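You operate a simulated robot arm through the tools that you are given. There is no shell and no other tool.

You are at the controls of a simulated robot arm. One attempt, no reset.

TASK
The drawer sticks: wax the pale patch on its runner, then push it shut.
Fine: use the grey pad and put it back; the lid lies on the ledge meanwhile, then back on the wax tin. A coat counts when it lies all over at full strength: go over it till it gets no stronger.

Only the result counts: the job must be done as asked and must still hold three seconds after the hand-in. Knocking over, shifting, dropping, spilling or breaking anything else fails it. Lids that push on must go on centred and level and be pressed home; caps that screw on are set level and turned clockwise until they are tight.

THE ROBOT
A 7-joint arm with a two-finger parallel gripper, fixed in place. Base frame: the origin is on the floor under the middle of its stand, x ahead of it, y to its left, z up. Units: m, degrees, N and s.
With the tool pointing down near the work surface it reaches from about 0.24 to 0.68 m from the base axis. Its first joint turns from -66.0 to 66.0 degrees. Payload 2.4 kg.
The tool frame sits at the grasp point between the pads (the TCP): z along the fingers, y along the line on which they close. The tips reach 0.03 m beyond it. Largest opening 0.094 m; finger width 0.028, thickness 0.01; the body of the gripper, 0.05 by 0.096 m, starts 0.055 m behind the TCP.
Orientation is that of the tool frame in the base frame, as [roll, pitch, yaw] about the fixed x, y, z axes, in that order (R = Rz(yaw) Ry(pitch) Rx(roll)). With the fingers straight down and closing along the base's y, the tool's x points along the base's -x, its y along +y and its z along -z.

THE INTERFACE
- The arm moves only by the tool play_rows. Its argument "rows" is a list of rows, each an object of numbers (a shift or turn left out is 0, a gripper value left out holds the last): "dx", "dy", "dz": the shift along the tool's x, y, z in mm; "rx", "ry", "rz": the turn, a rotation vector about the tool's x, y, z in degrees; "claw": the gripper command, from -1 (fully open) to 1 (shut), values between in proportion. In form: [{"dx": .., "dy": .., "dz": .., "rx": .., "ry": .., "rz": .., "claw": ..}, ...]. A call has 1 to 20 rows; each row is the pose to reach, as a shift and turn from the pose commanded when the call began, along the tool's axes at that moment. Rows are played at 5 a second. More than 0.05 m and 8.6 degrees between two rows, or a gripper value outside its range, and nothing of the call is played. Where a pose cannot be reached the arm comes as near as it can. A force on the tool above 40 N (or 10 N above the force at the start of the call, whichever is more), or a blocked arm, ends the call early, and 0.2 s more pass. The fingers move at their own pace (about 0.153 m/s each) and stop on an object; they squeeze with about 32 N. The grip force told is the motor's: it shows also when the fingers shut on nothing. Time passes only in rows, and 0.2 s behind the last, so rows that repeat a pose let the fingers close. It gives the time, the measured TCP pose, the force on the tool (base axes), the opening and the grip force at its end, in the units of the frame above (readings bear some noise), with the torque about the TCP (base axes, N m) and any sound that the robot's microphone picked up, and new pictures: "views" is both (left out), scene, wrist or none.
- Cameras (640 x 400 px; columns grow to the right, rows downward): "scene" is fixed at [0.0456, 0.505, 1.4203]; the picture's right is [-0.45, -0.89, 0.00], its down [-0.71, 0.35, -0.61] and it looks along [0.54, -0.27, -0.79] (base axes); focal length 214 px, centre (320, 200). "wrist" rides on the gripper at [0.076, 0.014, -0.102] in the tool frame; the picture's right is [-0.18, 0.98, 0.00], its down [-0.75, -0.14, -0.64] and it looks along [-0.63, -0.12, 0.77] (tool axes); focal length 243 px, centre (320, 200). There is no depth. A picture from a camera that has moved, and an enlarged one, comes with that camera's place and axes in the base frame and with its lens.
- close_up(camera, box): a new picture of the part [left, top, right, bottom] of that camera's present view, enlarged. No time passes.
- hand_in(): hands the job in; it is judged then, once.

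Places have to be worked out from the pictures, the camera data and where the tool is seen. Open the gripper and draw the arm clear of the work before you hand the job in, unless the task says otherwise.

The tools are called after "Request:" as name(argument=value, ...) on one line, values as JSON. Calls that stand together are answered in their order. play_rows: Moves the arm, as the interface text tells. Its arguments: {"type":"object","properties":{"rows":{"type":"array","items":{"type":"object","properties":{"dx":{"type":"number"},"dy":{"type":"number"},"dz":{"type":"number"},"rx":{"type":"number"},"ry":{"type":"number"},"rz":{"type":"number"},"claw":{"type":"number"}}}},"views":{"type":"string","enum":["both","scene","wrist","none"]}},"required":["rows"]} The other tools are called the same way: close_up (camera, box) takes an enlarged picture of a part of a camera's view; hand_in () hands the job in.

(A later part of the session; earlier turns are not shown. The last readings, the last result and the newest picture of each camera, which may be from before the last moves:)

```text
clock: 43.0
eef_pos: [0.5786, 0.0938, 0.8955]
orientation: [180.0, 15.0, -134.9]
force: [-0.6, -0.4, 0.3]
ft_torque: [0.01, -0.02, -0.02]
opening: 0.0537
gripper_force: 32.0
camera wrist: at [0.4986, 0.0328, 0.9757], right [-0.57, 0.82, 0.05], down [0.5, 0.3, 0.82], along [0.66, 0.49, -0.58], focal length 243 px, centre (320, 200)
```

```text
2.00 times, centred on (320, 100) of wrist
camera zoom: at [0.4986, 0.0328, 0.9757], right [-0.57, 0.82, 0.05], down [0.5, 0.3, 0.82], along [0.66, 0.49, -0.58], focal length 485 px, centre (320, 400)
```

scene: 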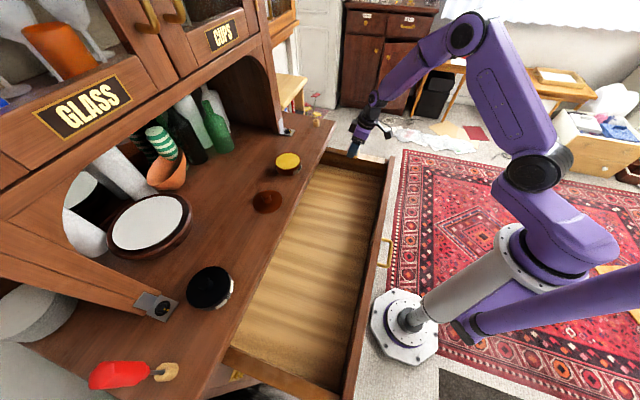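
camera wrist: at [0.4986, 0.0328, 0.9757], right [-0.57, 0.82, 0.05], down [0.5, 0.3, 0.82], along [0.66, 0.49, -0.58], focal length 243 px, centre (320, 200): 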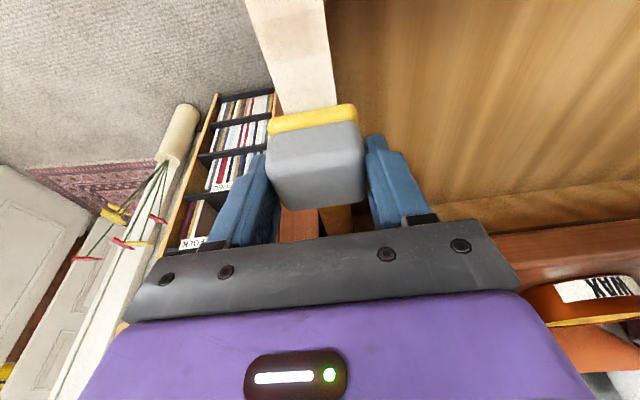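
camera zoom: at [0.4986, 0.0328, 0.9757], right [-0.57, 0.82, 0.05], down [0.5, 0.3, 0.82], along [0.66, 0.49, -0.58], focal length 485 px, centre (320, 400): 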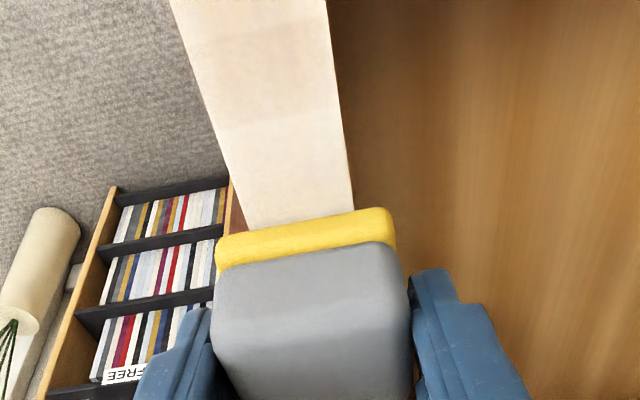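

The waxed part shows as a faint cream tint, in uneven bands, so it needs several more passes. The pad now overlaps the back end and is centred across the 30 mm runner. I lower to contact.

Request:
play_rows(rows=[{"dx": 0.26, "dz": 0.97, "claw": 1}, {"dx": 0.52, "dz": 1.93, "claw": 1}, {"dx": 0.65, "dz": 2.4, "claw": 1}, {"dx": 0.65, "dz": 2.4, "claw": 1}], views="none")

```text
clock: 44.0
eef_pos: [0.5778, 0.0942, 0.8933]
orientation: [-179.8, 15.1, -134.9]
force: [-0.3, -0.5, 18.6]
ft_torque: [-0.05, 0.14, 0.03]
opening: 0.0537
gripper_force: 31.8
```

Contact at 18.6 N. I stroke the full length towards the front panel, pause, then lift off and look.

Request:
play_rows(rows=[{"dx": 8.9, "dz": -2.8, "claw": 1}, {"dx": 17.8, "dz": -5.2, "claw": 1}, {"dx": 26.8, "dz": -7.6, "claw": 1}, {"dx": 35.8, "dz": -10, "claw": 1}, {"dx": 44.8, "dz": -12.5, "claw": 1}, {"dx": 53.7, "dz": -14.9, "claw": 1}, {"dx": 62.7, "dz": -17.3, "claw": 1}, {"dx": 71.7, "dz": -19.7, "claw": 1}, {"dx": 80.6, "dz": -22.1, "claw": 1}, {"dx": 89.6, "dz": -24.5, "claw": 1}, {"dx": 98.6, "dz": -26.9, "claw": 1}, {"dx": 107.5, "dz": -29.3, "claw": 1}, {"dx": 107.5, "dz": -29.3, "claw": 1}], views="wrist")

Request:
close_up(camera="scene", box=[330, 125, 410, 175])

```text
clock: 46.8
eef_pos: [0.5015, 0.0152, 0.8937]
orientation: [-179.7, 15.3, -134.9]
force: [12.1, 8.5, 23.5]
ft_torque: [0.04, -0.1, 0.02]
opening: 0.0537
gripper_force: 32.2
camera wrist: at [0.4202, -0.0464, 0.9738], right [-0.57, 0.82, 0.04], down [0.49, 0.3, 0.82], along [0.66, 0.49, -0.57], focal length 243 px, centre (320, 200)
```

wrist: 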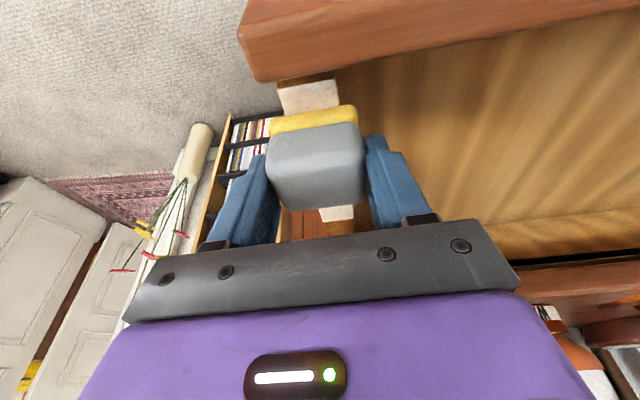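

```text
8.00 times, centred on (370, 150) of scene
camera zoom: at [0.0456, 0.5052, 1.4203], right [-0.45, -0.89, 0.0], down [-0.71, 0.35, -0.61], along [0.54, -0.27, -0.79], focal length 1716 px, centre (-80, 600)
```

zoom: 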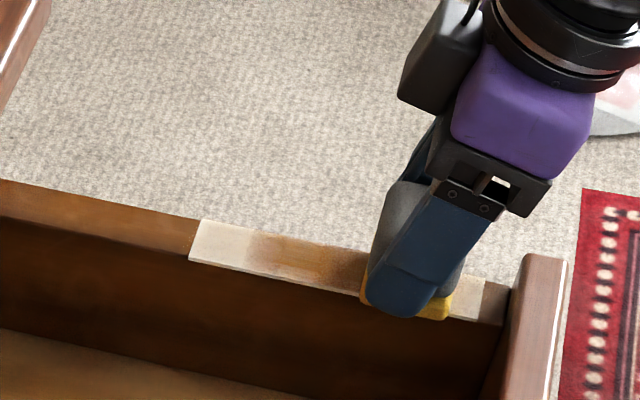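

The stroke dragged the drawer about 2 cm further out: pad friction of ~15 N exceeded its stiction. I'll rub across the runner instead, since the drawer cannot slide that way. First I lift off to look at the coat.

Request:
play_rows(rows=[{"dx": -0.5, "dz": -2, "claw": 1}, {"dx": -3.1, "dz": -11.6, "claw": 1}, {"dx": -7.8, "dz": -29, "claw": 1}, {"dx": -26, "dz": -48, "claw": 1}, {"dx": -52, "dz": -60, "claw": 1}, {"dx": -78, "dz": -70, "claw": 1}, {"dx": -78, "dz": -70, "claw": 1}])

Request:
close_up(camera="scene", box=[340, 130, 420, 180])

Request:
close_up(camera="wrist", box=[160, 0, 480, 200])

```text
clock: 48.4
eef_pos: [0.5408, 0.0564, 0.9807]
orientation: [180.0, 15.2, -135.0]
force: [0.3, -0.8, -1.9]
ft_torque: [-0.02, 0.02, 0.02]
opening: 0.0534
gripper_force: 32.4
camera wrist: at [0.4603, -0.0056, 1.061], right [-0.57, 0.82, 0.05], down [0.5, 0.3, 0.81], along [0.65, 0.49, -0.58], focal length 243 px, centre (320, 200)
```

scene: 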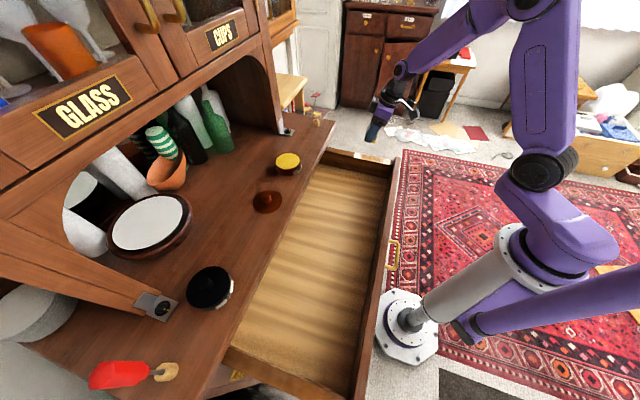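
wrist: 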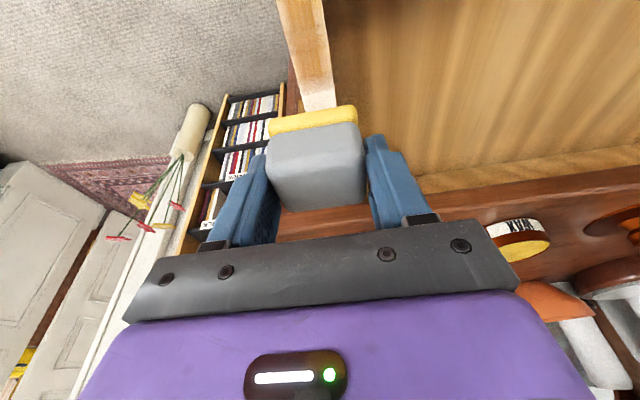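

```text
8.00 times, centred on (380, 155) of scene
camera zoom: at [0.0456, 0.505, 1.4203], right [-0.45, -0.89, 0.0], down [-0.71, 0.35, -0.61], along [0.54, -0.27, -0.79], focal length 1716 px, centre (-160, 560)
```

zoom: 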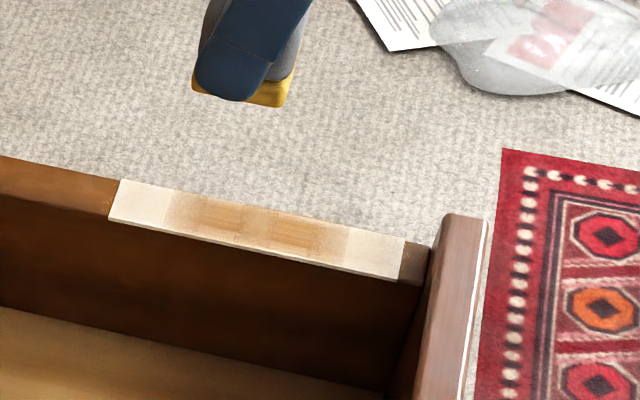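

```text
2.00 times, centred on (320, 100) of wrist
camera zoom: at [0.4603, -0.0056, 1.061], right [-0.57, 0.82, 0.05], down [0.5, 0.3, 0.81], along [0.65, 0.49, -0.58], focal length 485 px, centre (320, 400)
```

zoom: 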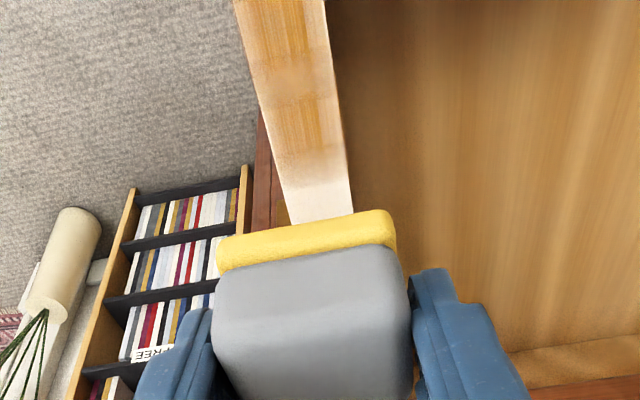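

The middle is turning amber while both ends are still pale, so the coat builds with rubbing distance. The patch now spans n≈0.326–0.468 with the panel face near 0.315. I position over the back quarter and come down to just above contact.

Request:
play_rows(rows=[{"dx": -10, "dz": 5, "claw": 1}, {"dx": -9, "dz": 25, "claw": 1}, {"dx": -8, "dz": 45, "claw": 1}, {"dx": -6, "dz": 65, "claw": 1}, {"dx": -4.5, "dz": 80, "claw": 1}, {"dx": -3.9, "dz": 85.9, "claw": 1}, {"dx": -3.9, "dz": 85.9, "claw": 1}])

Request:
close_up(camera="scene", box=[340, 130, 420, 180])

Request:
close_up(camera="wrist", box=[160, 0, 480, 200])

```text
clock: 50.0
eef_pos: [0.5581, 0.0764, 0.8982]
orientation: [180.0, 15.0, -135.0]
force: [0.2, -0.4, -1.5]
ft_torque: [-0.02, -0.02, 0.01]
opening: 0.0536
gripper_force: 32.4
camera wrist: at [0.4774, 0.014, 0.9786], right [-0.57, 0.82, 0.05], down [0.5, 0.3, 0.82], along [0.66, 0.49, -0.58], focal length 243 px, centre (320, 200)
```

scene: 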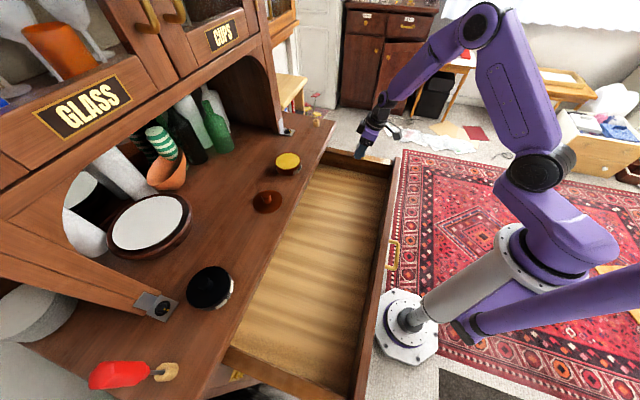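
wrist: 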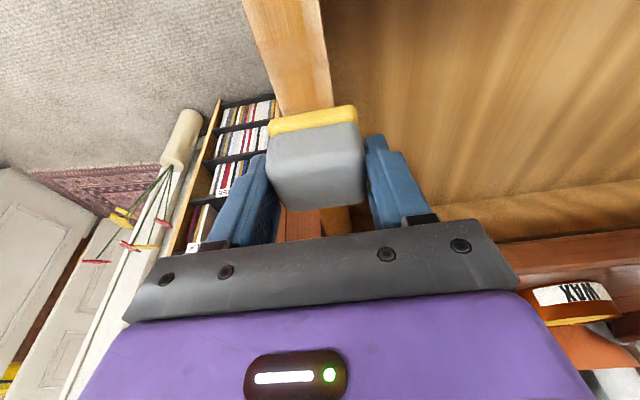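

```text
8.00 times, centred on (380, 155) of scene
camera zoom: at [0.0456, 0.505, 1.4203], right [-0.45, -0.89, 0.0], down [-0.71, 0.35, -0.61], along [0.54, -0.27, -0.79], focal length 1716 px, centre (-160, 560)
```

zoom: 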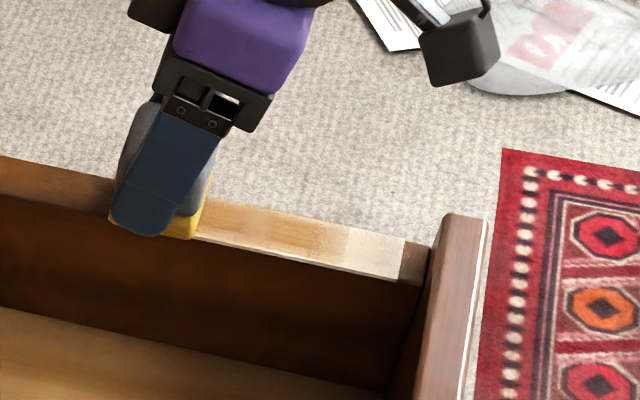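

```text
2.00 times, centred on (320, 100) of wrist
camera zoom: at [0.4774, 0.014, 0.9786], right [-0.57, 0.82, 0.05], down [0.5, 0.3, 0.82], along [0.66, 0.49, -0.58], focal length 485 px, centre (320, 400)
```

zoom: 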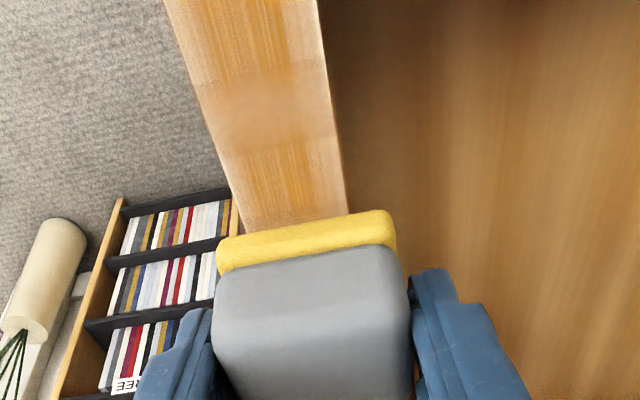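

The pad covers the back end. The runner centre is about 2 mm to the −y side. I settle onto it and read the force.

Request:
play_rows(rows=[{"dx": 0.5, "dy": -2, "dz": 1.9, "claw": 1}, {"dx": 0.9, "dy": -2, "dz": 3.4, "claw": 1}, {"dx": 1.1, "dy": -2, "dz": 4.1, "claw": 1}, {"dx": 1.1, "dy": -2, "dz": 4.1, "claw": 1}], views="none")

```text
clock: 51.0
eef_pos: [0.5603, 0.0739, 0.8946]
orientation: [-180.0, 15.0, -135.0]
force: [-0.5, 0.3, -0.3]
ft_torque: [-0.02, 0.01, 0.03]
opening: 0.0535
gripper_force: 31.8
```

No contact yet; another 1.5 mm.

Request:
play_rows(rows=[{"dx": 0.2, "dz": 0.8, "claw": 1}, {"dx": 0.4, "dz": 1.5, "claw": 1}, {"dx": 0.4, "dz": 1.5, "claw": 1}], views="none")

```text
clock: 51.8
eef_pos: [0.5613, 0.0733, 0.8948]
orientation: [-179.9, 15.2, -135.0]
force: [-5.8, 2.1, 21.2]
ft_torque: [-0.19, 0.47, -0.01]
opening: 0.0538
gripper_force: 32.1
```

21 N of press. I ease 0.5 mm and rub across the runner ±9 mm for two and a half cycles.

Request:
play_rows(rows=[{"dx": -0.12, "dy": 0, "dz": -0.45, "claw": 1}, {"dx": -0.12, "dy": 5, "dz": -0.45, "claw": 1}, {"dx": -0.12, "dy": 9, "dz": -0.45, "claw": 1}, {"dx": -0.12, "dy": 5, "dz": -0.45, "claw": 1}, {"dx": -0.12, "dy": 0, "dz": -0.45, "claw": 1}, {"dx": -0.12, "dy": -5, "dz": -0.45, "claw": 1}, {"dx": -0.12, "dy": -9, "dz": -0.45, "claw": 1}, {"dx": -0.12, "dy": -5, "dz": -0.45, "claw": 1}, {"dx": -0.12, "dy": 0, "dz": -0.45, "claw": 1}, {"dx": -0.12, "dy": 5, "dz": -0.45, "claw": 1}, {"dx": -0.12, "dy": 9, "dz": -0.45, "claw": 1}, {"dx": -0.12, "dy": 5, "dz": -0.45, "claw": 1}, {"dx": -0.12, "dy": 0, "dz": -0.45, "claw": 1}, {"dx": -0.12, "dy": -5, "dz": -0.45, "claw": 1}, {"dx": -0.12, "dy": -9, "dz": -0.45, "claw": 1}, {"dx": -0.12, "dy": -5, "dz": -0.45, "claw": 1}, {"dx": -0.12, "dy": 0, "dz": -0.45, "claw": 1}])

Request:
close_up(camera="scene", box=[340, 130, 420, 180])

Request:
close_up(camera="wrist", box=[160, 0, 480, 200])

```text
clock: 53.0
eef_pos: [0.5574, 0.0773, 0.8946]
orientation: [179.4, 14.5, -134.7]
force: [-7.4, -0.9, 10.3]
ft_torque: [0.03, -0.04, -0.07]
opening: 0.0537
gripper_force: 32.5
stopped in row 6: the force on the tool passed its limit at 44 N (the readings are from after the stop); the commanded pose is now the measured one
camera wrist: at [0.4774, 0.0137, 0.9752], right [-0.58, 0.82, 0.06], down [0.5, 0.3, 0.81], along [0.64, 0.49, -0.58], focal length 243 px, centre (320, 200)
```

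scene: 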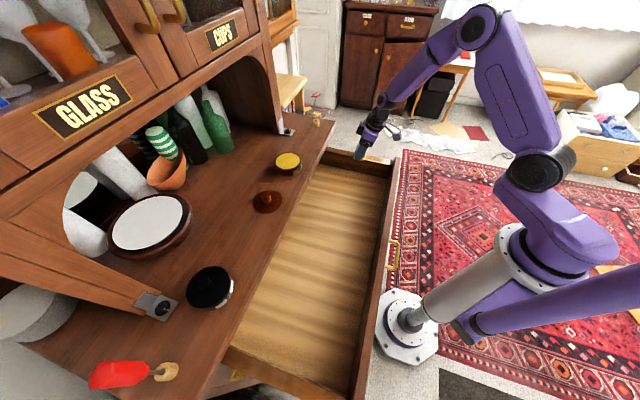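
wrist: 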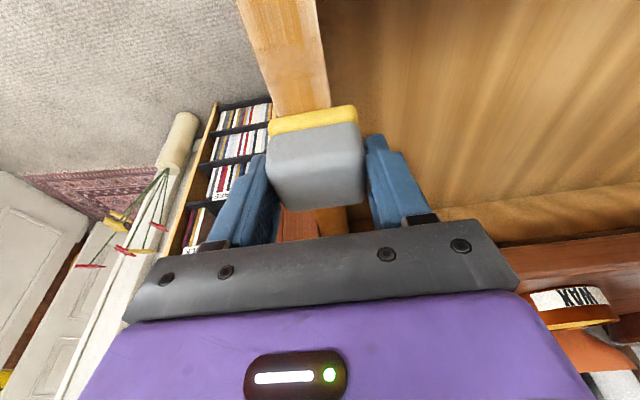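

```text
8.00 times, centred on (380, 155) of scene
camera zoom: at [0.0453, 0.5049, 1.4204], right [-0.45, -0.89, 0.0], down [-0.71, 0.35, -0.61], along [0.54, -0.27, -0.79], focal length 1716 px, centre (-160, 560)
```

zoom: 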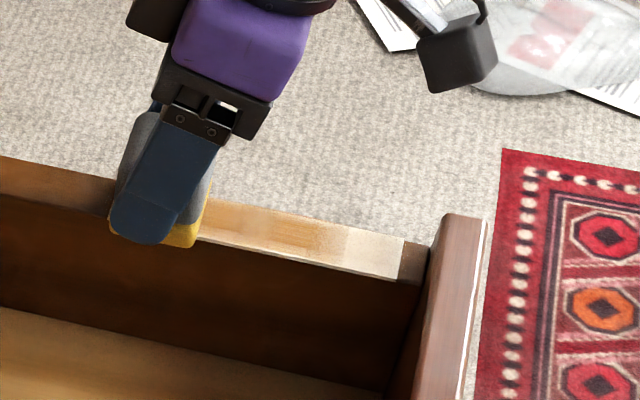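

```text
2.00 times, centred on (320, 100) of wrist
camera zoom: at [0.4774, 0.0137, 0.9752], right [-0.58, 0.82, 0.06], down [0.5, 0.3, 0.81], along [0.64, 0.49, -0.58], focal length 485 px, centre (320, 400)
```

zoom: 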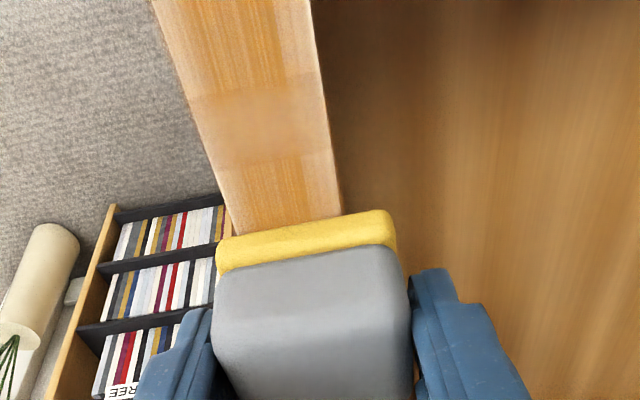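

It stuck on reversal: the pad grips hard, so the press must be much lighter. I lift 3 mm, restore the orientation (it had drifted by ~0.5°) and recentre.

Request:
play_rows(rows=[{"dx": -0.4, "dz": -1.5, "claw": 1}, {"dx": -0.8, "dz": -2.9, "rx": 0.6, "ry": -0.5, "rz": 0.3, "claw": 1}, {"dx": -0.8, "dy": -5, "dz": -2.9, "rx": 0.6, "ry": -0.5, "rz": 0.3, "claw": 1}, {"dx": -0.8, "dy": -5, "dz": -2.9, "rx": 0.6, "ry": -0.5, "rz": 0.3, "claw": 1}], views="none")

```text
clock: 54.0
eef_pos: [0.5603, 0.072, 0.8951]
orientation: [179.9, 15.1, -135.1]
force: [0.0, 1.7, 0.1]
ft_torque: [-0.01, 0.0, -0.03]
opening: 0.0537
gripper_force: 32.5
```

Free at z≈0.895. I creep by 0.5 mm to find a light contact.

Request:
play_rows(rows=[{"dx": 0.13, "dz": 0.5, "claw": 1}, {"dx": 0.13, "dz": 0.5, "claw": 1}], views="none")

Request:
play_rows(rows=[{"dx": 0.13, "dz": 0.5, "claw": 1}, {"dx": 0.13, "dz": 0.5, "claw": 1}], views="none")

Request:
play_rows(rows=[{"dx": 0.13, "dz": 0.5, "claw": 1}, {"dx": 0.13, "dz": 0.5, "claw": 1}], views="none")

```text
clock: 54.6
eef_pos: [0.5603, 0.0738, 0.896]
orientation: [179.9, 15.0, -135.0]
force: [-0.7, -0.1, -0.6]
ft_torque: [0.01, 0.02, -0.03]
opening: 0.0537
gripper_force: 31.7
```

```text
clock: 55.2
eef_pos: [0.5613, 0.0728, 0.8966]
orientation: [179.9, 15.1, -135.0]
force: [0.9, 0.0, -0.5]
ft_torque: [-0.02, 0.0, 0.0]
opening: 0.0539
gripper_force: 32.6
```

```text
clock: 55.8
eef_pos: [0.5608, 0.0737, 0.8964]
orientation: [-180.0, 15.0, -135.0]
force: [0.7, 0.5, -1.1]
ft_torque: [0.0, 0.01, 0.01]
opening: 0.0538
gripper_force: 31.4
```

Still free; continuing in 0.6 mm creeps.

Request:
play_rows(rows=[{"dx": 0.16, "dz": 0.6, "claw": 1}, {"dx": 0.16, "dz": 0.6, "claw": 1}], views="none")

Request:
play_rows(rows=[{"dx": 0.16, "dz": 0.6, "claw": 1}, {"dx": 0.16, "dz": 0.6, "claw": 1}], views="none")

Request:
play_rows(rows=[{"dx": 0.16, "dz": 0.6, "claw": 1}, {"dx": 0.16, "dz": 0.6, "claw": 1}], views="none")

```text
clock: 56.4
eef_pos: [0.5616, 0.0726, 0.8938]
orientation: [179.9, 15.2, -135.0]
force: [0.3, -0.1, -0.7]
ft_torque: [-0.01, -0.01, 0.0]
opening: 0.0538
gripper_force: 31.9
```

```text
clock: 57.0
eef_pos: [0.5606, 0.0735, 0.8948]
orientation: [179.9, 15.1, -135.1]
force: [-3.1, 0.3, 8.1]
ft_torque: [-0.11, 0.13, -0.05]
opening: 0.0537
gripper_force: 32.4
```

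```text
clock: 57.6
eef_pos: [0.5621, 0.0728, 0.8943]
orientation: [-180.0, 15.2, -135.0]
force: [-5.2, -0.5, 17.2]
ft_torque: [-0.08, 0.22, 0.03]
opening: 0.0538
gripper_force: 32.3
```

Contact found: 8 N then 17 N, about 15 N/mm. I ease up to roughly 6 N and rub across ±10 mm.

Request:
play_rows(rows=[{"dx": -0.19, "dy": 4, "dz": -0.72, "claw": 1}, {"dx": -0.19, "dy": 8, "dz": -0.72, "claw": 1}, {"dx": -0.19, "dy": 10, "dz": -0.72, "claw": 1}, {"dx": -0.19, "dy": 6, "dz": -0.72, "claw": 1}, {"dx": -0.19, "dy": 2, "dz": -0.72, "claw": 1}, {"dx": -0.19, "dy": -2, "dz": -0.72, "claw": 1}, {"dx": -0.19, "dy": -6, "dz": -0.72, "claw": 1}, {"dx": -0.19, "dy": -10, "dz": -0.72, "claw": 1}, {"dx": -0.19, "dy": -6, "dz": -0.72, "claw": 1}, {"dx": -0.19, "dy": -2, "dz": -0.72, "claw": 1}, {"dx": -0.19, "dy": 2, "dz": -0.72, "claw": 1}, {"dx": -0.19, "dy": 6, "dz": -0.72, "claw": 1}, {"dx": -0.19, "dy": 10, "dz": -0.72, "claw": 1}, {"dx": -0.19, "dy": 6, "dz": -0.72, "claw": 1}, {"dx": -0.19, "dy": 2, "dz": -0.72, "claw": 1}, {"dx": -0.19, "dy": -2, "dz": -0.72, "claw": 1}, {"dx": -0.19, "dy": -6, "dz": -0.72, "claw": 1}, {"dx": -0.19, "dy": -10, "dz": -0.72, "claw": 1}, {"dx": -0.19, "dy": -5, "dz": -0.72, "claw": 1}, {"dx": -0.19, "dy": 0, "dz": -0.72, "claw": 1}])

Request:
close_up(camera="scene", box=[340, 130, 420, 180])

```text
clock: 61.0
eef_pos: [0.5574, 0.0781, 0.894]
orientation: [179.3, 14.9, -134.5]
force: [-7.1, -1.0, 10.9]
ft_torque: [0.01, -0.08, 0.02]
opening: 0.0537
gripper_force: 32.2
stopped in row 16: the force on the tool passed its limit at 44 N (the readings are from after the stop); the commanded pose is now the measured one
camera wrist: at [0.4783, 0.0155, 0.9747], right [-0.58, 0.81, 0.06], down [0.5, 0.3, 0.81], along [0.64, 0.5, -0.58], focal length 243 px, centre (320, 200)
```

scene: 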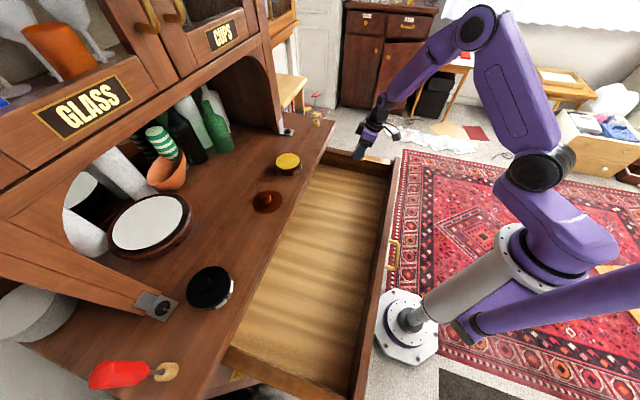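
wrist: 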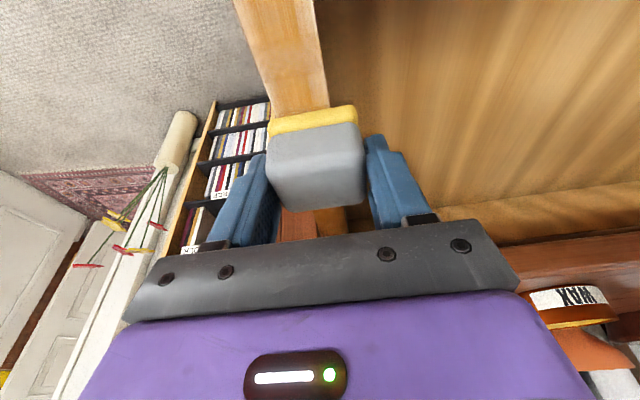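

```text
8.00 times, centred on (380, 155) of scene
camera zoom: at [0.0453, 0.5049, 1.4204], right [-0.45, -0.89, 0.0], down [-0.71, 0.35, -0.61], along [0.54, -0.27, -0.79], focal length 1716 px, centre (-160, 560)
```

zoom: 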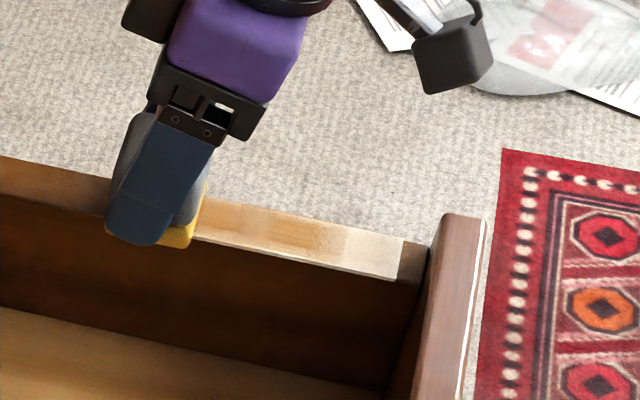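

It tripped again on a reversal, after more than one full cycle. I lift 25 mm, restore the orientation and look at what that rub achieved.

Request:
play_rows(rows=[{"dx": -0.4, "dz": -1.5, "claw": 1}, {"dx": -0.8, "dz": -2.9, "rx": 0.7, "ry": -0.1, "rz": 0.5, "claw": 1}, {"dx": -3, "dy": -6, "dz": -12, "rx": 0.7, "ry": -0.1, "rz": 0.5, "claw": 1}, {"dx": -28, "dy": -6, "dz": -20, "rx": 0.7, "ry": -0.1, "rz": 0.5, "claw": 1}, {"dx": -55, "dy": -6, "dz": -28, "rx": 0.7, "ry": -0.1, "rz": 0.5, "claw": 1}, {"dx": -55, "dy": -6, "dz": -28, "rx": 0.7, "ry": -0.1, "rz": 0.5, "claw": 1}], views="wrist")

Request:
close_up(camera="scene", box=[340, 130, 420, 180])

Request:
close_up(camera="wrist", box=[160, 0, 480, 200])

```text
clock: 62.4
eef_pos: [0.5944, 0.107, 0.9364]
orientation: [179.8, 15.0, -135.0]
force: [-0.7, 0.3, -0.5]
ft_torque: [0.03, 0.01, -0.01]
opening: 0.0535
gripper_force: 31.6
camera wrist: at [0.513, 0.0456, 1.0167], right [-0.57, 0.82, 0.05], down [0.5, 0.3, 0.81], along [0.65, 0.49, -0.58], focal length 243 px, centre (320, 200)
```

wrist: 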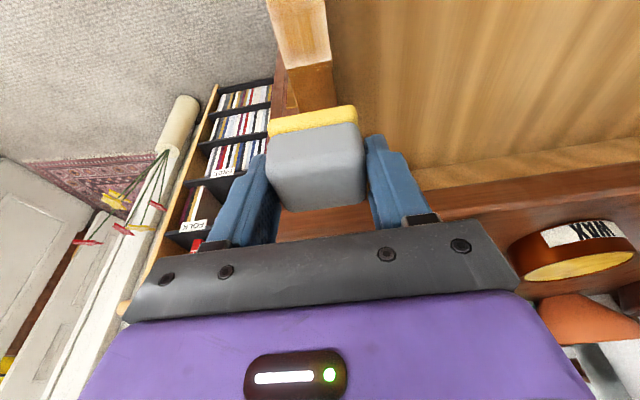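

```text
8.00 times, centred on (380, 155) of scene
camera zoom: at [0.0456, 0.505, 1.4203], right [-0.45, -0.89, 0.0], down [-0.71, 0.35, -0.61], along [0.54, -0.27, -0.79], focal length 1716 px, centre (-160, 560)
```

zoom: 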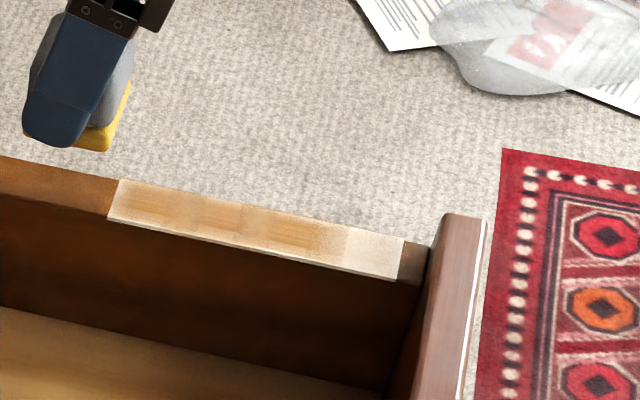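

```text
2.00 times, centred on (320, 100) of wrist
camera zoom: at [0.513, 0.0456, 1.0167], right [-0.57, 0.82, 0.05], down [0.5, 0.3, 0.81], along [0.65, 0.49, -0.58], focal length 485 px, centre (320, 400)
```

zoom: 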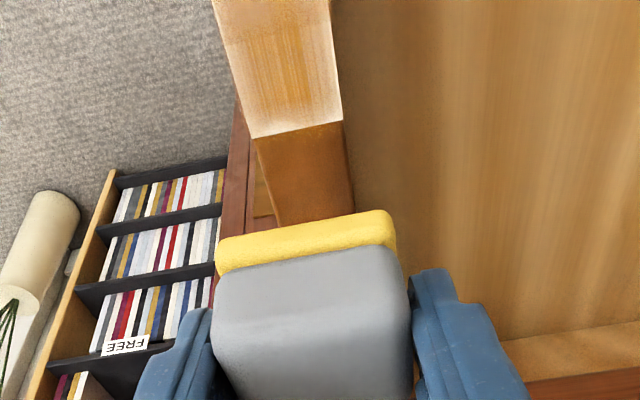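

The back end took a coat in the middle, but the patch's edges and ends are still pale, so the effective footprint is smaller than the felt. The sticking only happens moving −y or +n, so I'll use one-way +y strokes with lifted returns, overrunning the edges, stepping along n. First I return above the back end to find light contact.

Request:
play_rows(rows=[{"dx": 20, "dz": 2, "claw": 1}, {"dx": 40, "dz": 10, "claw": 1}, {"dx": 46.3, "dz": 22, "claw": 1}, {"dx": 46.3, "dz": 27.9, "claw": 1}, {"dx": 46.3, "dz": 27.9, "claw": 1}], views="none")

Request:
play_rows(rows=[{"dx": 0.26, "dz": 0.97, "claw": 1}, {"dx": 0.5, "dz": 1.8, "claw": 1}, {"dx": 0.5, "dz": 1.8, "claw": 1}], views="none")

```text
clock: 63.6
eef_pos: [0.5676, 0.0789, 0.8954]
orientation: [179.9, 14.9, -135.0]
force: [0.5, -0.4, -0.1]
ft_torque: [0.0, -0.03, 0.01]
opening: 0.0533
gripper_force: 32.0
```

```text
clock: 64.4
eef_pos: [0.5677, 0.0784, 0.8951]
orientation: [179.9, 14.9, -135.1]
force: [-2.1, -0.3, 5.6]
ft_torque: [0.02, -0.02, 0.0]
opening: 0.0537
gripper_force: 31.8
```

Light contact (5.6 N). Now three one-way +y strokes of 32 mm, lifting for each return and stepping 5 mm forward each time.

Request:
play_rows(rows=[{"dx": -0.5, "dy": -16, "dz": -1.93, "claw": 1}, {"dx": 0.05, "dy": -16, "dz": 0.2, "claw": 1}, {"dx": 0.05, "dy": -5, "dz": 0.2, "claw": 1}, {"dx": 0.05, "dy": 6, "dz": 0.2, "claw": 1}, {"dx": 0.05, "dy": 16, "dz": 0.2, "claw": 1}, {"dx": -0.5, "dy": 16, "dz": -1.93, "claw": 1}, {"dx": 4.33, "dy": -16, "dz": -3.22, "claw": 1}, {"dx": 4.88, "dy": -16, "dz": -1.09, "claw": 1}, {"dx": 4.88, "dy": -5, "dz": -1.09, "claw": 1}, {"dx": 4.88, "dy": 6, "dz": -1.09, "claw": 1}, {"dx": 4.88, "dy": 16, "dz": -1.09, "claw": 1}, {"dx": 4.33, "dy": 16, "dz": -3.22, "claw": 1}, {"dx": 9.16, "dy": -16, "dz": -4.52, "claw": 1}, {"dx": 9.71, "dy": -16, "dz": -2.39, "claw": 1}, {"dx": 9.71, "dy": -5, "dz": -2.39, "claw": 1}, {"dx": 9.71, "dy": 6, "dz": -2.39, "claw": 1}, {"dx": 9.71, "dy": 16, "dz": -2.39, "claw": 1}], views="wrist")

Request:
close_up(camera="scene", box=[340, 130, 420, 180])

```text
clock: 68.0
eef_pos: [0.5502, 0.0856, 0.8946]
orientation: [179.9, 14.8, -135.0]
force: [3.1, -3.8, 4.4]
ft_torque: [-0.08, -0.22, -0.11]
opening: 0.0534
gripper_force: 32.2
camera wrist: at [0.4693, 0.0234, 0.9742], right [-0.57, 0.82, 0.05], down [0.5, 0.3, 0.81], along [0.65, 0.49, -0.58], focal length 243 px, centre (320, 200)
```

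wrist: 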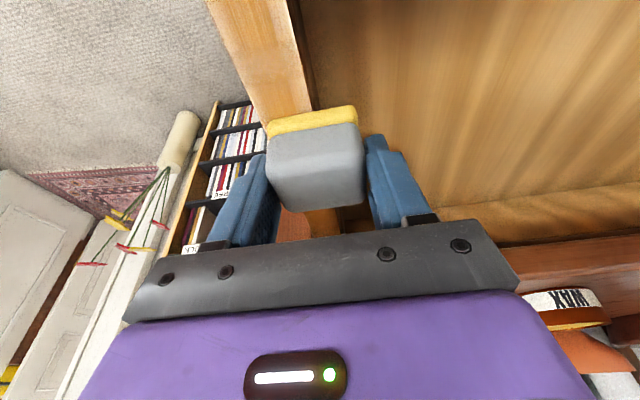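

```text
8.00 times, centred on (380, 155) of scene
camera zoom: at [0.0456, 0.5049, 1.4204], right [-0.45, -0.89, 0.0], down [-0.71, 0.36, -0.61], along [0.54, -0.27, -0.79], focal length 1716 px, centre (-160, 560)
```

zoom: 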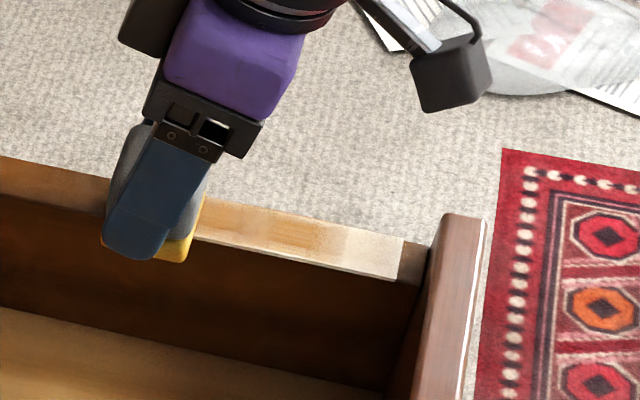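

That works: about 5 N press, 5 N friction, and the drawer is steady. I continue the same pattern, stepping forward.

Request:
play_rows(rows=[{"dx": -0.55, "dy": 0, "dz": -2.13, "claw": 1}, {"dx": 4.28, "dy": -32, "dz": -3.42, "claw": 1}, {"dx": 4.87, "dy": -32, "dz": -1.14, "claw": 1}, {"dx": 4.87, "dy": -21, "dz": -1.14, "claw": 1}, {"dx": 4.87, "dy": -10, "dz": -1.14, "claw": 1}, {"dx": 4.87, "dy": 0, "dz": -1.14, "claw": 1}, {"dx": 4.28, "dy": 0, "dz": -3.42, "claw": 1}, {"dx": 9.11, "dy": -32, "dz": -4.72, "claw": 1}, {"dx": 9.7, "dy": -32, "dz": -2.44, "claw": 1}, {"dx": 9.7, "dy": -21, "dz": -2.44, "claw": 1}, {"dx": 9.7, "dy": -10, "dz": -2.44, "claw": 1}, {"dx": 9.7, "dy": 0, "dz": -2.44, "claw": 1}, {"dx": 9.11, "dy": 0, "dz": -4.72, "claw": 1}, {"dx": 13.94, "dy": -32, "dz": -6.01, "claw": 1}, {"dx": 14.53, "dy": -32, "dz": -3.73, "claw": 1}, {"dx": 14.53, "dy": -21, "dz": -3.73, "claw": 1}, {"dx": 14.53, "dy": -10, "dz": -3.73, "claw": 1}, {"dx": 14.53, "dy": 0, "dz": -3.73, "claw": 1}], views="none")

Request:
close_up(camera="scene", box=[340, 130, 420, 180])

```text
clock: 71.8
eef_pos: [0.5416, 0.0725, 0.8938]
orientation: [-179.9, 14.9, -135.1]
force: [5.4, -5.0, 8.5]
ft_torque: [-0.16, -0.2, -0.01]
opening: 0.0538
gripper_force: 31.8
```

```text
8.00 times, centred on (380, 155) of scene
camera zoom: at [0.0456, 0.5048, 1.4204], right [-0.45, -0.89, 0.0], down [-0.71, 0.36, -0.61], along [0.54, -0.27, -0.79], focal length 1716 px, centre (-160, 560)
```

zoom: 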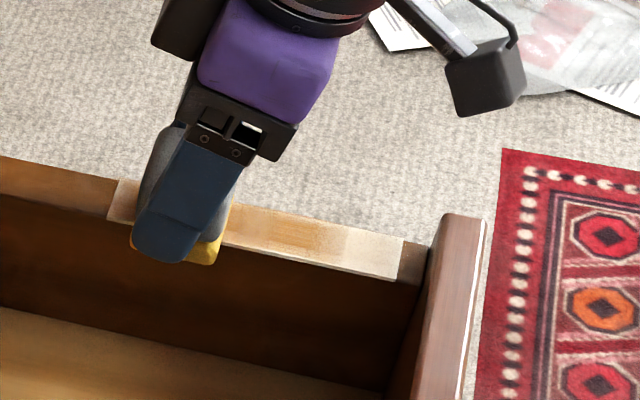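

Press is 8.5 N, still no drawer movement. I keep going with the same rows and no extra depth.

Request:
play_rows(rows=[{"dx": -0.55, "dy": 0, "dz": -2.13, "claw": 1}, {"dx": 4.28, "dy": -32, "dz": -3.42, "claw": 1}, {"dx": 4.83, "dy": -32, "dz": -1.29, "claw": 1}, {"dx": 4.83, "dy": -21, "dz": -1.29, "claw": 1}, {"dx": 4.83, "dy": -10, "dz": -1.29, "claw": 1}, {"dx": 4.83, "dy": 0, "dz": -1.29, "claw": 1}, {"dx": 4.28, "dy": 0, "dz": -3.42, "claw": 1}, {"dx": 9.11, "dy": -32, "dz": -4.72, "claw": 1}, {"dx": 9.66, "dy": -32, "dz": -2.59, "claw": 1}, {"dx": 9.66, "dy": -21, "dz": -2.59, "claw": 1}, {"dx": 9.66, "dy": -10, "dz": -2.59, "claw": 1}, {"dx": 9.66, "dy": 0, "dz": -2.59, "claw": 1}, {"dx": 9.11, "dy": 0, "dz": -4.72, "claw": 1}, {"dx": 13.94, "dy": -32, "dz": -6.01, "claw": 1}, {"dx": 14.49, "dy": -32, "dz": -3.88, "claw": 1}, {"dx": 14.49, "dy": -21, "dz": -3.88, "claw": 1}, {"dx": 14.49, "dy": -10, "dz": -3.88, "claw": 1}, {"dx": 14.49, "dy": 0, "dz": -3.88, "claw": 1}], views="none")

Request:
close_up(camera="scene", box=[340, 130, 420, 180])

```text
clock: 75.6
eef_pos: [0.5292, 0.0626, 0.8925]
orientation: [180.0, 14.9, -135.1]
force: [2.1, -2.3, 3.2]
ft_torque: [-0.09, -0.14, -0.01]
opening: 0.0535
gripper_force: 31.9
```

```text
8.00 times, centred on (380, 155) of scene
camera zoom: at [0.0456, 0.5049, 1.4204], right [-0.45, -0.89, 0.0], down [-0.71, 0.36, -0.61], along [0.54, -0.27, -0.79], focal length 1716 px, centre (-160, 560)
```

zoom: 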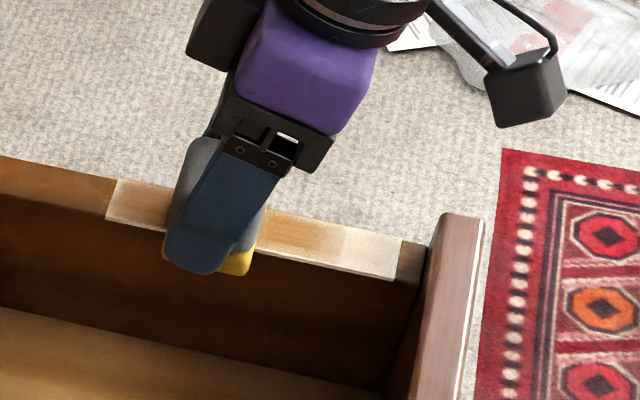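

Press fell to 3 N, so I go 0.3 mm deeper and continue.

Request:
play_rows(rows=[{"dx": -0.55, "dy": 0, "dz": -2.13, "claw": 1}, {"dx": 4.28, "dy": -32, "dz": -3.42, "claw": 1}, {"dx": 4.91, "dy": -32, "dz": -0.95, "claw": 1}, {"dx": 4.91, "dy": -21, "dz": -0.95, "claw": 1}, {"dx": 4.91, "dy": -10, "dz": -0.95, "claw": 1}, {"dx": 4.91, "dy": 0, "dz": -0.95, "claw": 1}, {"dx": 4.28, "dy": 0, "dz": -3.42, "claw": 1}, {"dx": 9.11, "dy": -32, "dz": -4.72, "claw": 1}, {"dx": 9.74, "dy": -32, "dz": -2.25, "claw": 1}, {"dx": 9.74, "dy": -21, "dz": -2.25, "claw": 1}, {"dx": 9.74, "dy": -10, "dz": -2.25, "claw": 1}, {"dx": 9.74, "dy": 0, "dz": -2.25, "claw": 1}, {"dx": 9.11, "dy": 0, "dz": -4.72, "claw": 1}, {"dx": 13.94, "dy": -32, "dz": -6.01, "claw": 1}, {"dx": 14.57, "dy": -32, "dz": -3.54, "claw": 1}, {"dx": 14.57, "dy": -21, "dz": -3.54, "claw": 1}, {"dx": 14.57, "dy": -10, "dz": -3.54, "claw": 1}, {"dx": 14.57, "dy": 0, "dz": -3.54, "claw": 1}], views="none")

Request:
close_up(camera="scene", box=[340, 130, 420, 180])

```text
clock: 79.4
eef_pos: [0.5185, 0.0526, 0.8939]
orientation: [180.0, 14.8, -135.1]
force: [0.9, -1.0, 1.1]
ft_torque: [-0.03, -0.06, 0.03]
opening: 0.0536
gripper_force: 32.1
```

```text
8.00 times, centred on (380, 155) of scene
camera zoom: at [0.0457, 0.5049, 1.4204], right [-0.45, -0.89, 0.0], down [-0.71, 0.35, -0.61], along [0.54, -0.27, -0.79], focal length 1716 px, centre (-160, 560)
```

zoom: 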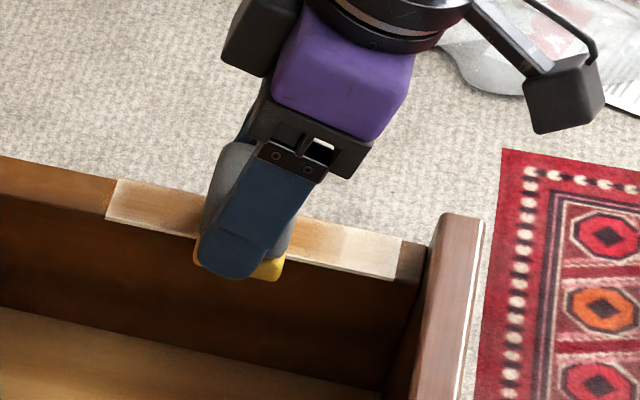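

Press dropped to about 1 N: the runner falls slightly towards the front. I add 0.5 mm plus a small slope correction and continue.

Request:
play_rows(rows=[{"dx": -0.55, "dy": 0, "dz": -2.13, "claw": 1}, {"dx": 4.28, "dy": -32, "dz": -3.42, "claw": 1}, {"dx": 4.96, "dy": -32, "dz": -0.79, "claw": 1}, {"dx": 4.96, "dy": -21, "dz": -0.79, "claw": 1}, {"dx": 4.96, "dy": -10, "dz": -0.79, "claw": 1}, {"dx": 4.96, "dy": 0, "dz": -0.79, "claw": 1}, {"dx": 4.28, "dy": 0, "dz": -3.42, "claw": 1}, {"dx": 9.11, "dy": -32, "dz": -4.72, "claw": 1}, {"dx": 9.82, "dy": -32, "dz": -1.96, "claw": 1}, {"dx": 9.82, "dy": -21, "dz": -1.96, "claw": 1}, {"dx": 9.82, "dy": -10, "dz": -1.96, "claw": 1}, {"dx": 9.82, "dy": 0, "dz": -1.96, "claw": 1}, {"dx": 9.11, "dy": 0, "dz": -4.72, "claw": 1}, {"dx": 13.94, "dy": -32, "dz": -6.01, "claw": 1}, {"dx": 14.69, "dy": -32, "dz": -3.12, "claw": 1}, {"dx": 14.69, "dy": -21, "dz": -3.12, "claw": 1}, {"dx": 14.69, "dy": -10, "dz": -3.12, "claw": 1}, {"dx": 14.69, "dy": 0, "dz": -3.12, "claw": 1}], views="none")

Request:
close_up(camera="scene", box=[340, 130, 420, 180])

```text
clock: 83.2
eef_pos: [0.5102, 0.0411, 0.8922]
orientation: [-179.7, 15.2, -135.1]
force: [8.6, -9.8, 18.1]
ft_torque: [-0.43, -0.21, 0.05]
opening: 0.0535
gripper_force: 32.0
```

```text
8.00 times, centred on (380, 155) of scene
camera zoom: at [0.0456, 0.5047, 1.4205], right [-0.45, -0.89, 0.0], down [-0.71, 0.36, -0.61], along [0.54, -0.27, -0.79], focal length 1716 px, centre (-160, 560)
```

zoom: 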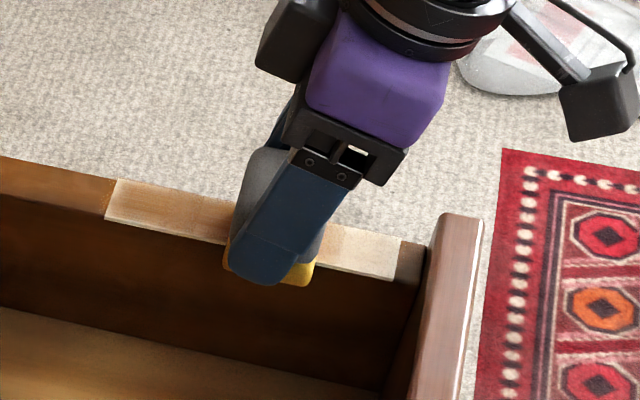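

Now 18 N, so I back off 0.6 mm and continue the pattern.

Request:
play_rows(rows=[{"dx": -0.7, "dy": 0, "dz": -2.7, "claw": 1}, {"dx": 4.13, "dy": -32, "dz": -3.99, "claw": 1}, {"dx": 4.67, "dy": -32, "dz": -1.87, "claw": 1}, {"dx": 4.67, "dy": -21, "dz": -1.87, "claw": 1}, {"dx": 4.67, "dy": -10, "dz": -1.87, "claw": 1}, {"dx": 4.67, "dy": 0, "dz": -1.87, "claw": 1}, {"dx": 4.13, "dy": 0, "dz": -3.99, "claw": 1}, {"dx": 8.96, "dy": -32, "dz": -5.29, "claw": 1}, {"dx": 9.5, "dy": -32, "dz": -3.17, "claw": 1}, {"dx": 9.5, "dy": -21, "dz": -3.17, "claw": 1}, {"dx": 9.5, "dy": -10, "dz": -3.17, "claw": 1}, {"dx": 9.5, "dy": 0, "dz": -3.17, "claw": 1}, {"dx": 8.96, "dy": 0, "dz": -5.29, "claw": 1}, {"dx": 13.79, "dy": -32, "dz": -6.58, "claw": 1}, {"dx": 14.33, "dy": -32, "dz": -4.46, "claw": 1}, {"dx": 14.33, "dy": -21, "dz": -4.46, "claw": 1}, {"dx": 14.33, "dy": -10, "dz": -4.46, "claw": 1}, {"dx": 14.33, "dy": 0, "dz": -4.46, "claw": 1}], views="none")

Request:
close_up(camera="scene", box=[340, 130, 420, 180])

```text
clock: 87.0
eef_pos: [0.4958, 0.0304, 0.8942]
orientation: [180.0, 15.0, -135.0]
force: [8.0, -5.4, 12.3]
ft_torque: [-0.23, -0.33, -0.03]
opening: 0.0535
gripper_force: 32.1
```

```text
8.00 times, centred on (380, 155) of scene
camera zoom: at [0.0457, 0.5048, 1.4204], right [-0.45, -0.89, 0.0], down [-0.71, 0.36, -0.61], along [0.54, -0.27, -0.79], focal length 1716 px, centre (-160, 560)
```

zoom: 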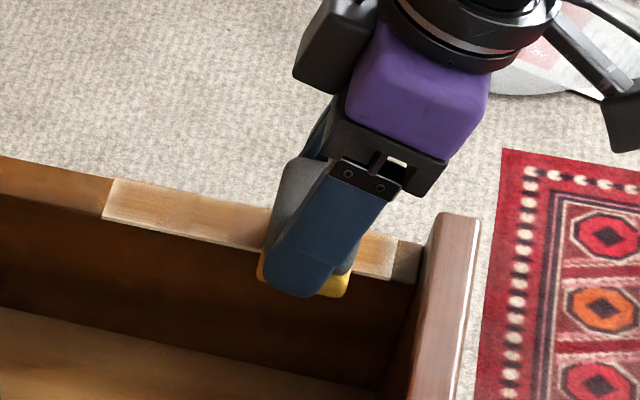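

Continuing towards the front with 12 N, easing 0.2 mm.

Request:
play_rows(rows=[{"dx": -0.6, "dy": 0, "dz": -2.3, "claw": 1}, {"dx": 4.23, "dy": -32, "dz": -3.6, "claw": 1}, {"dx": 4.78, "dy": -32, "dz": -1.48, "claw": 1}, {"dx": 4.78, "dy": -21, "dz": -1.48, "claw": 1}, {"dx": 4.78, "dy": -10, "dz": -1.48, "claw": 1}, {"dx": 4.78, "dy": 0, "dz": -1.48, "claw": 1}, {"dx": 4.23, "dy": 0, "dz": -3.6, "claw": 1}, {"dx": 9.06, "dy": -32, "dz": -4.9, "claw": 1}, {"dx": 9.61, "dy": -32, "dz": -2.78, "claw": 1}, {"dx": 9.61, "dy": -21, "dz": -2.78, "claw": 1}, {"dx": 9.61, "dy": -10, "dz": -2.78, "claw": 1}, {"dx": 9.61, "dy": 0, "dz": -2.78, "claw": 1}, {"dx": 9.06, "dy": 0, "dz": -4.9, "claw": 1}, {"dx": 13.89, "dy": -32, "dz": -6.19, "claw": 1}, {"dx": 14.44, "dy": -32, "dz": -4.07, "claw": 1}, {"dx": 14.44, "dy": -21, "dz": -4.07, "claw": 1}, {"dx": 14.44, "dy": -10, "dz": -4.07, "claw": 1}, {"dx": 14.44, "dy": 0, "dz": -4.07, "claw": 1}], views="wrist")

Request:
close_up(camera="scene", box=[340, 130, 420, 180])

Request:
close_up(camera="wrist", box=[160, 0, 480, 200])

```text
clock: 90.8
eef_pos: [0.4854, 0.0222, 0.8938]
orientation: [-180.0, 14.9, -135.1]
force: [0.9, -1.0, 1.0]
ft_torque: [-0.04, -0.04, 0.0]
opening: 0.0538
gripper_force: 32.1
camera wrist: at [0.4051, -0.0399, 0.9736], right [-0.57, 0.82, 0.05], down [0.5, 0.3, 0.81], along [0.65, 0.49, -0.58], focal length 243 px, centre (320, 200)
```

wrist: 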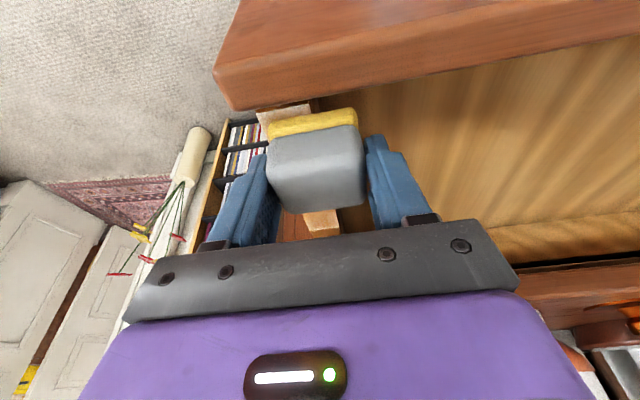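

```text
8.00 times, centred on (380, 155) of scene
camera zoom: at [0.0457, 0.505, 1.4204], right [-0.45, -0.89, 0.0], down [-0.71, 0.35, -0.61], along [0.54, -0.27, -0.79], focal length 1716 px, centre (-160, 560)
```

zoom: 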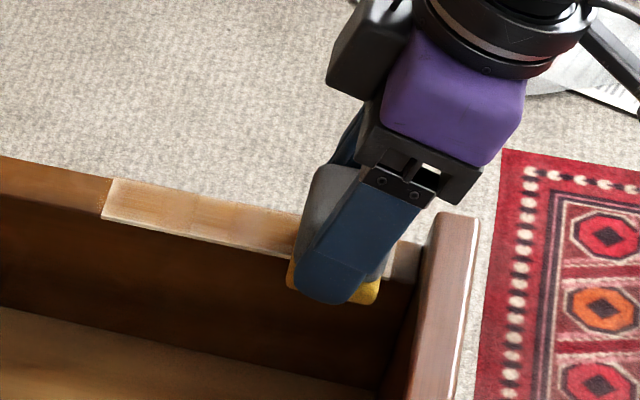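

```text
2.00 times, centred on (320, 100) of wrist
camera zoom: at [0.4051, -0.0399, 0.9736], right [-0.57, 0.82, 0.05], down [0.5, 0.3, 0.81], along [0.65, 0.49, -0.58], focal length 485 px, centre (320, 400)
```

zoom: 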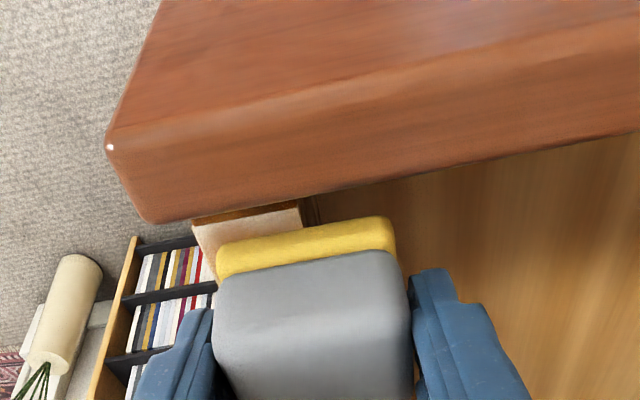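

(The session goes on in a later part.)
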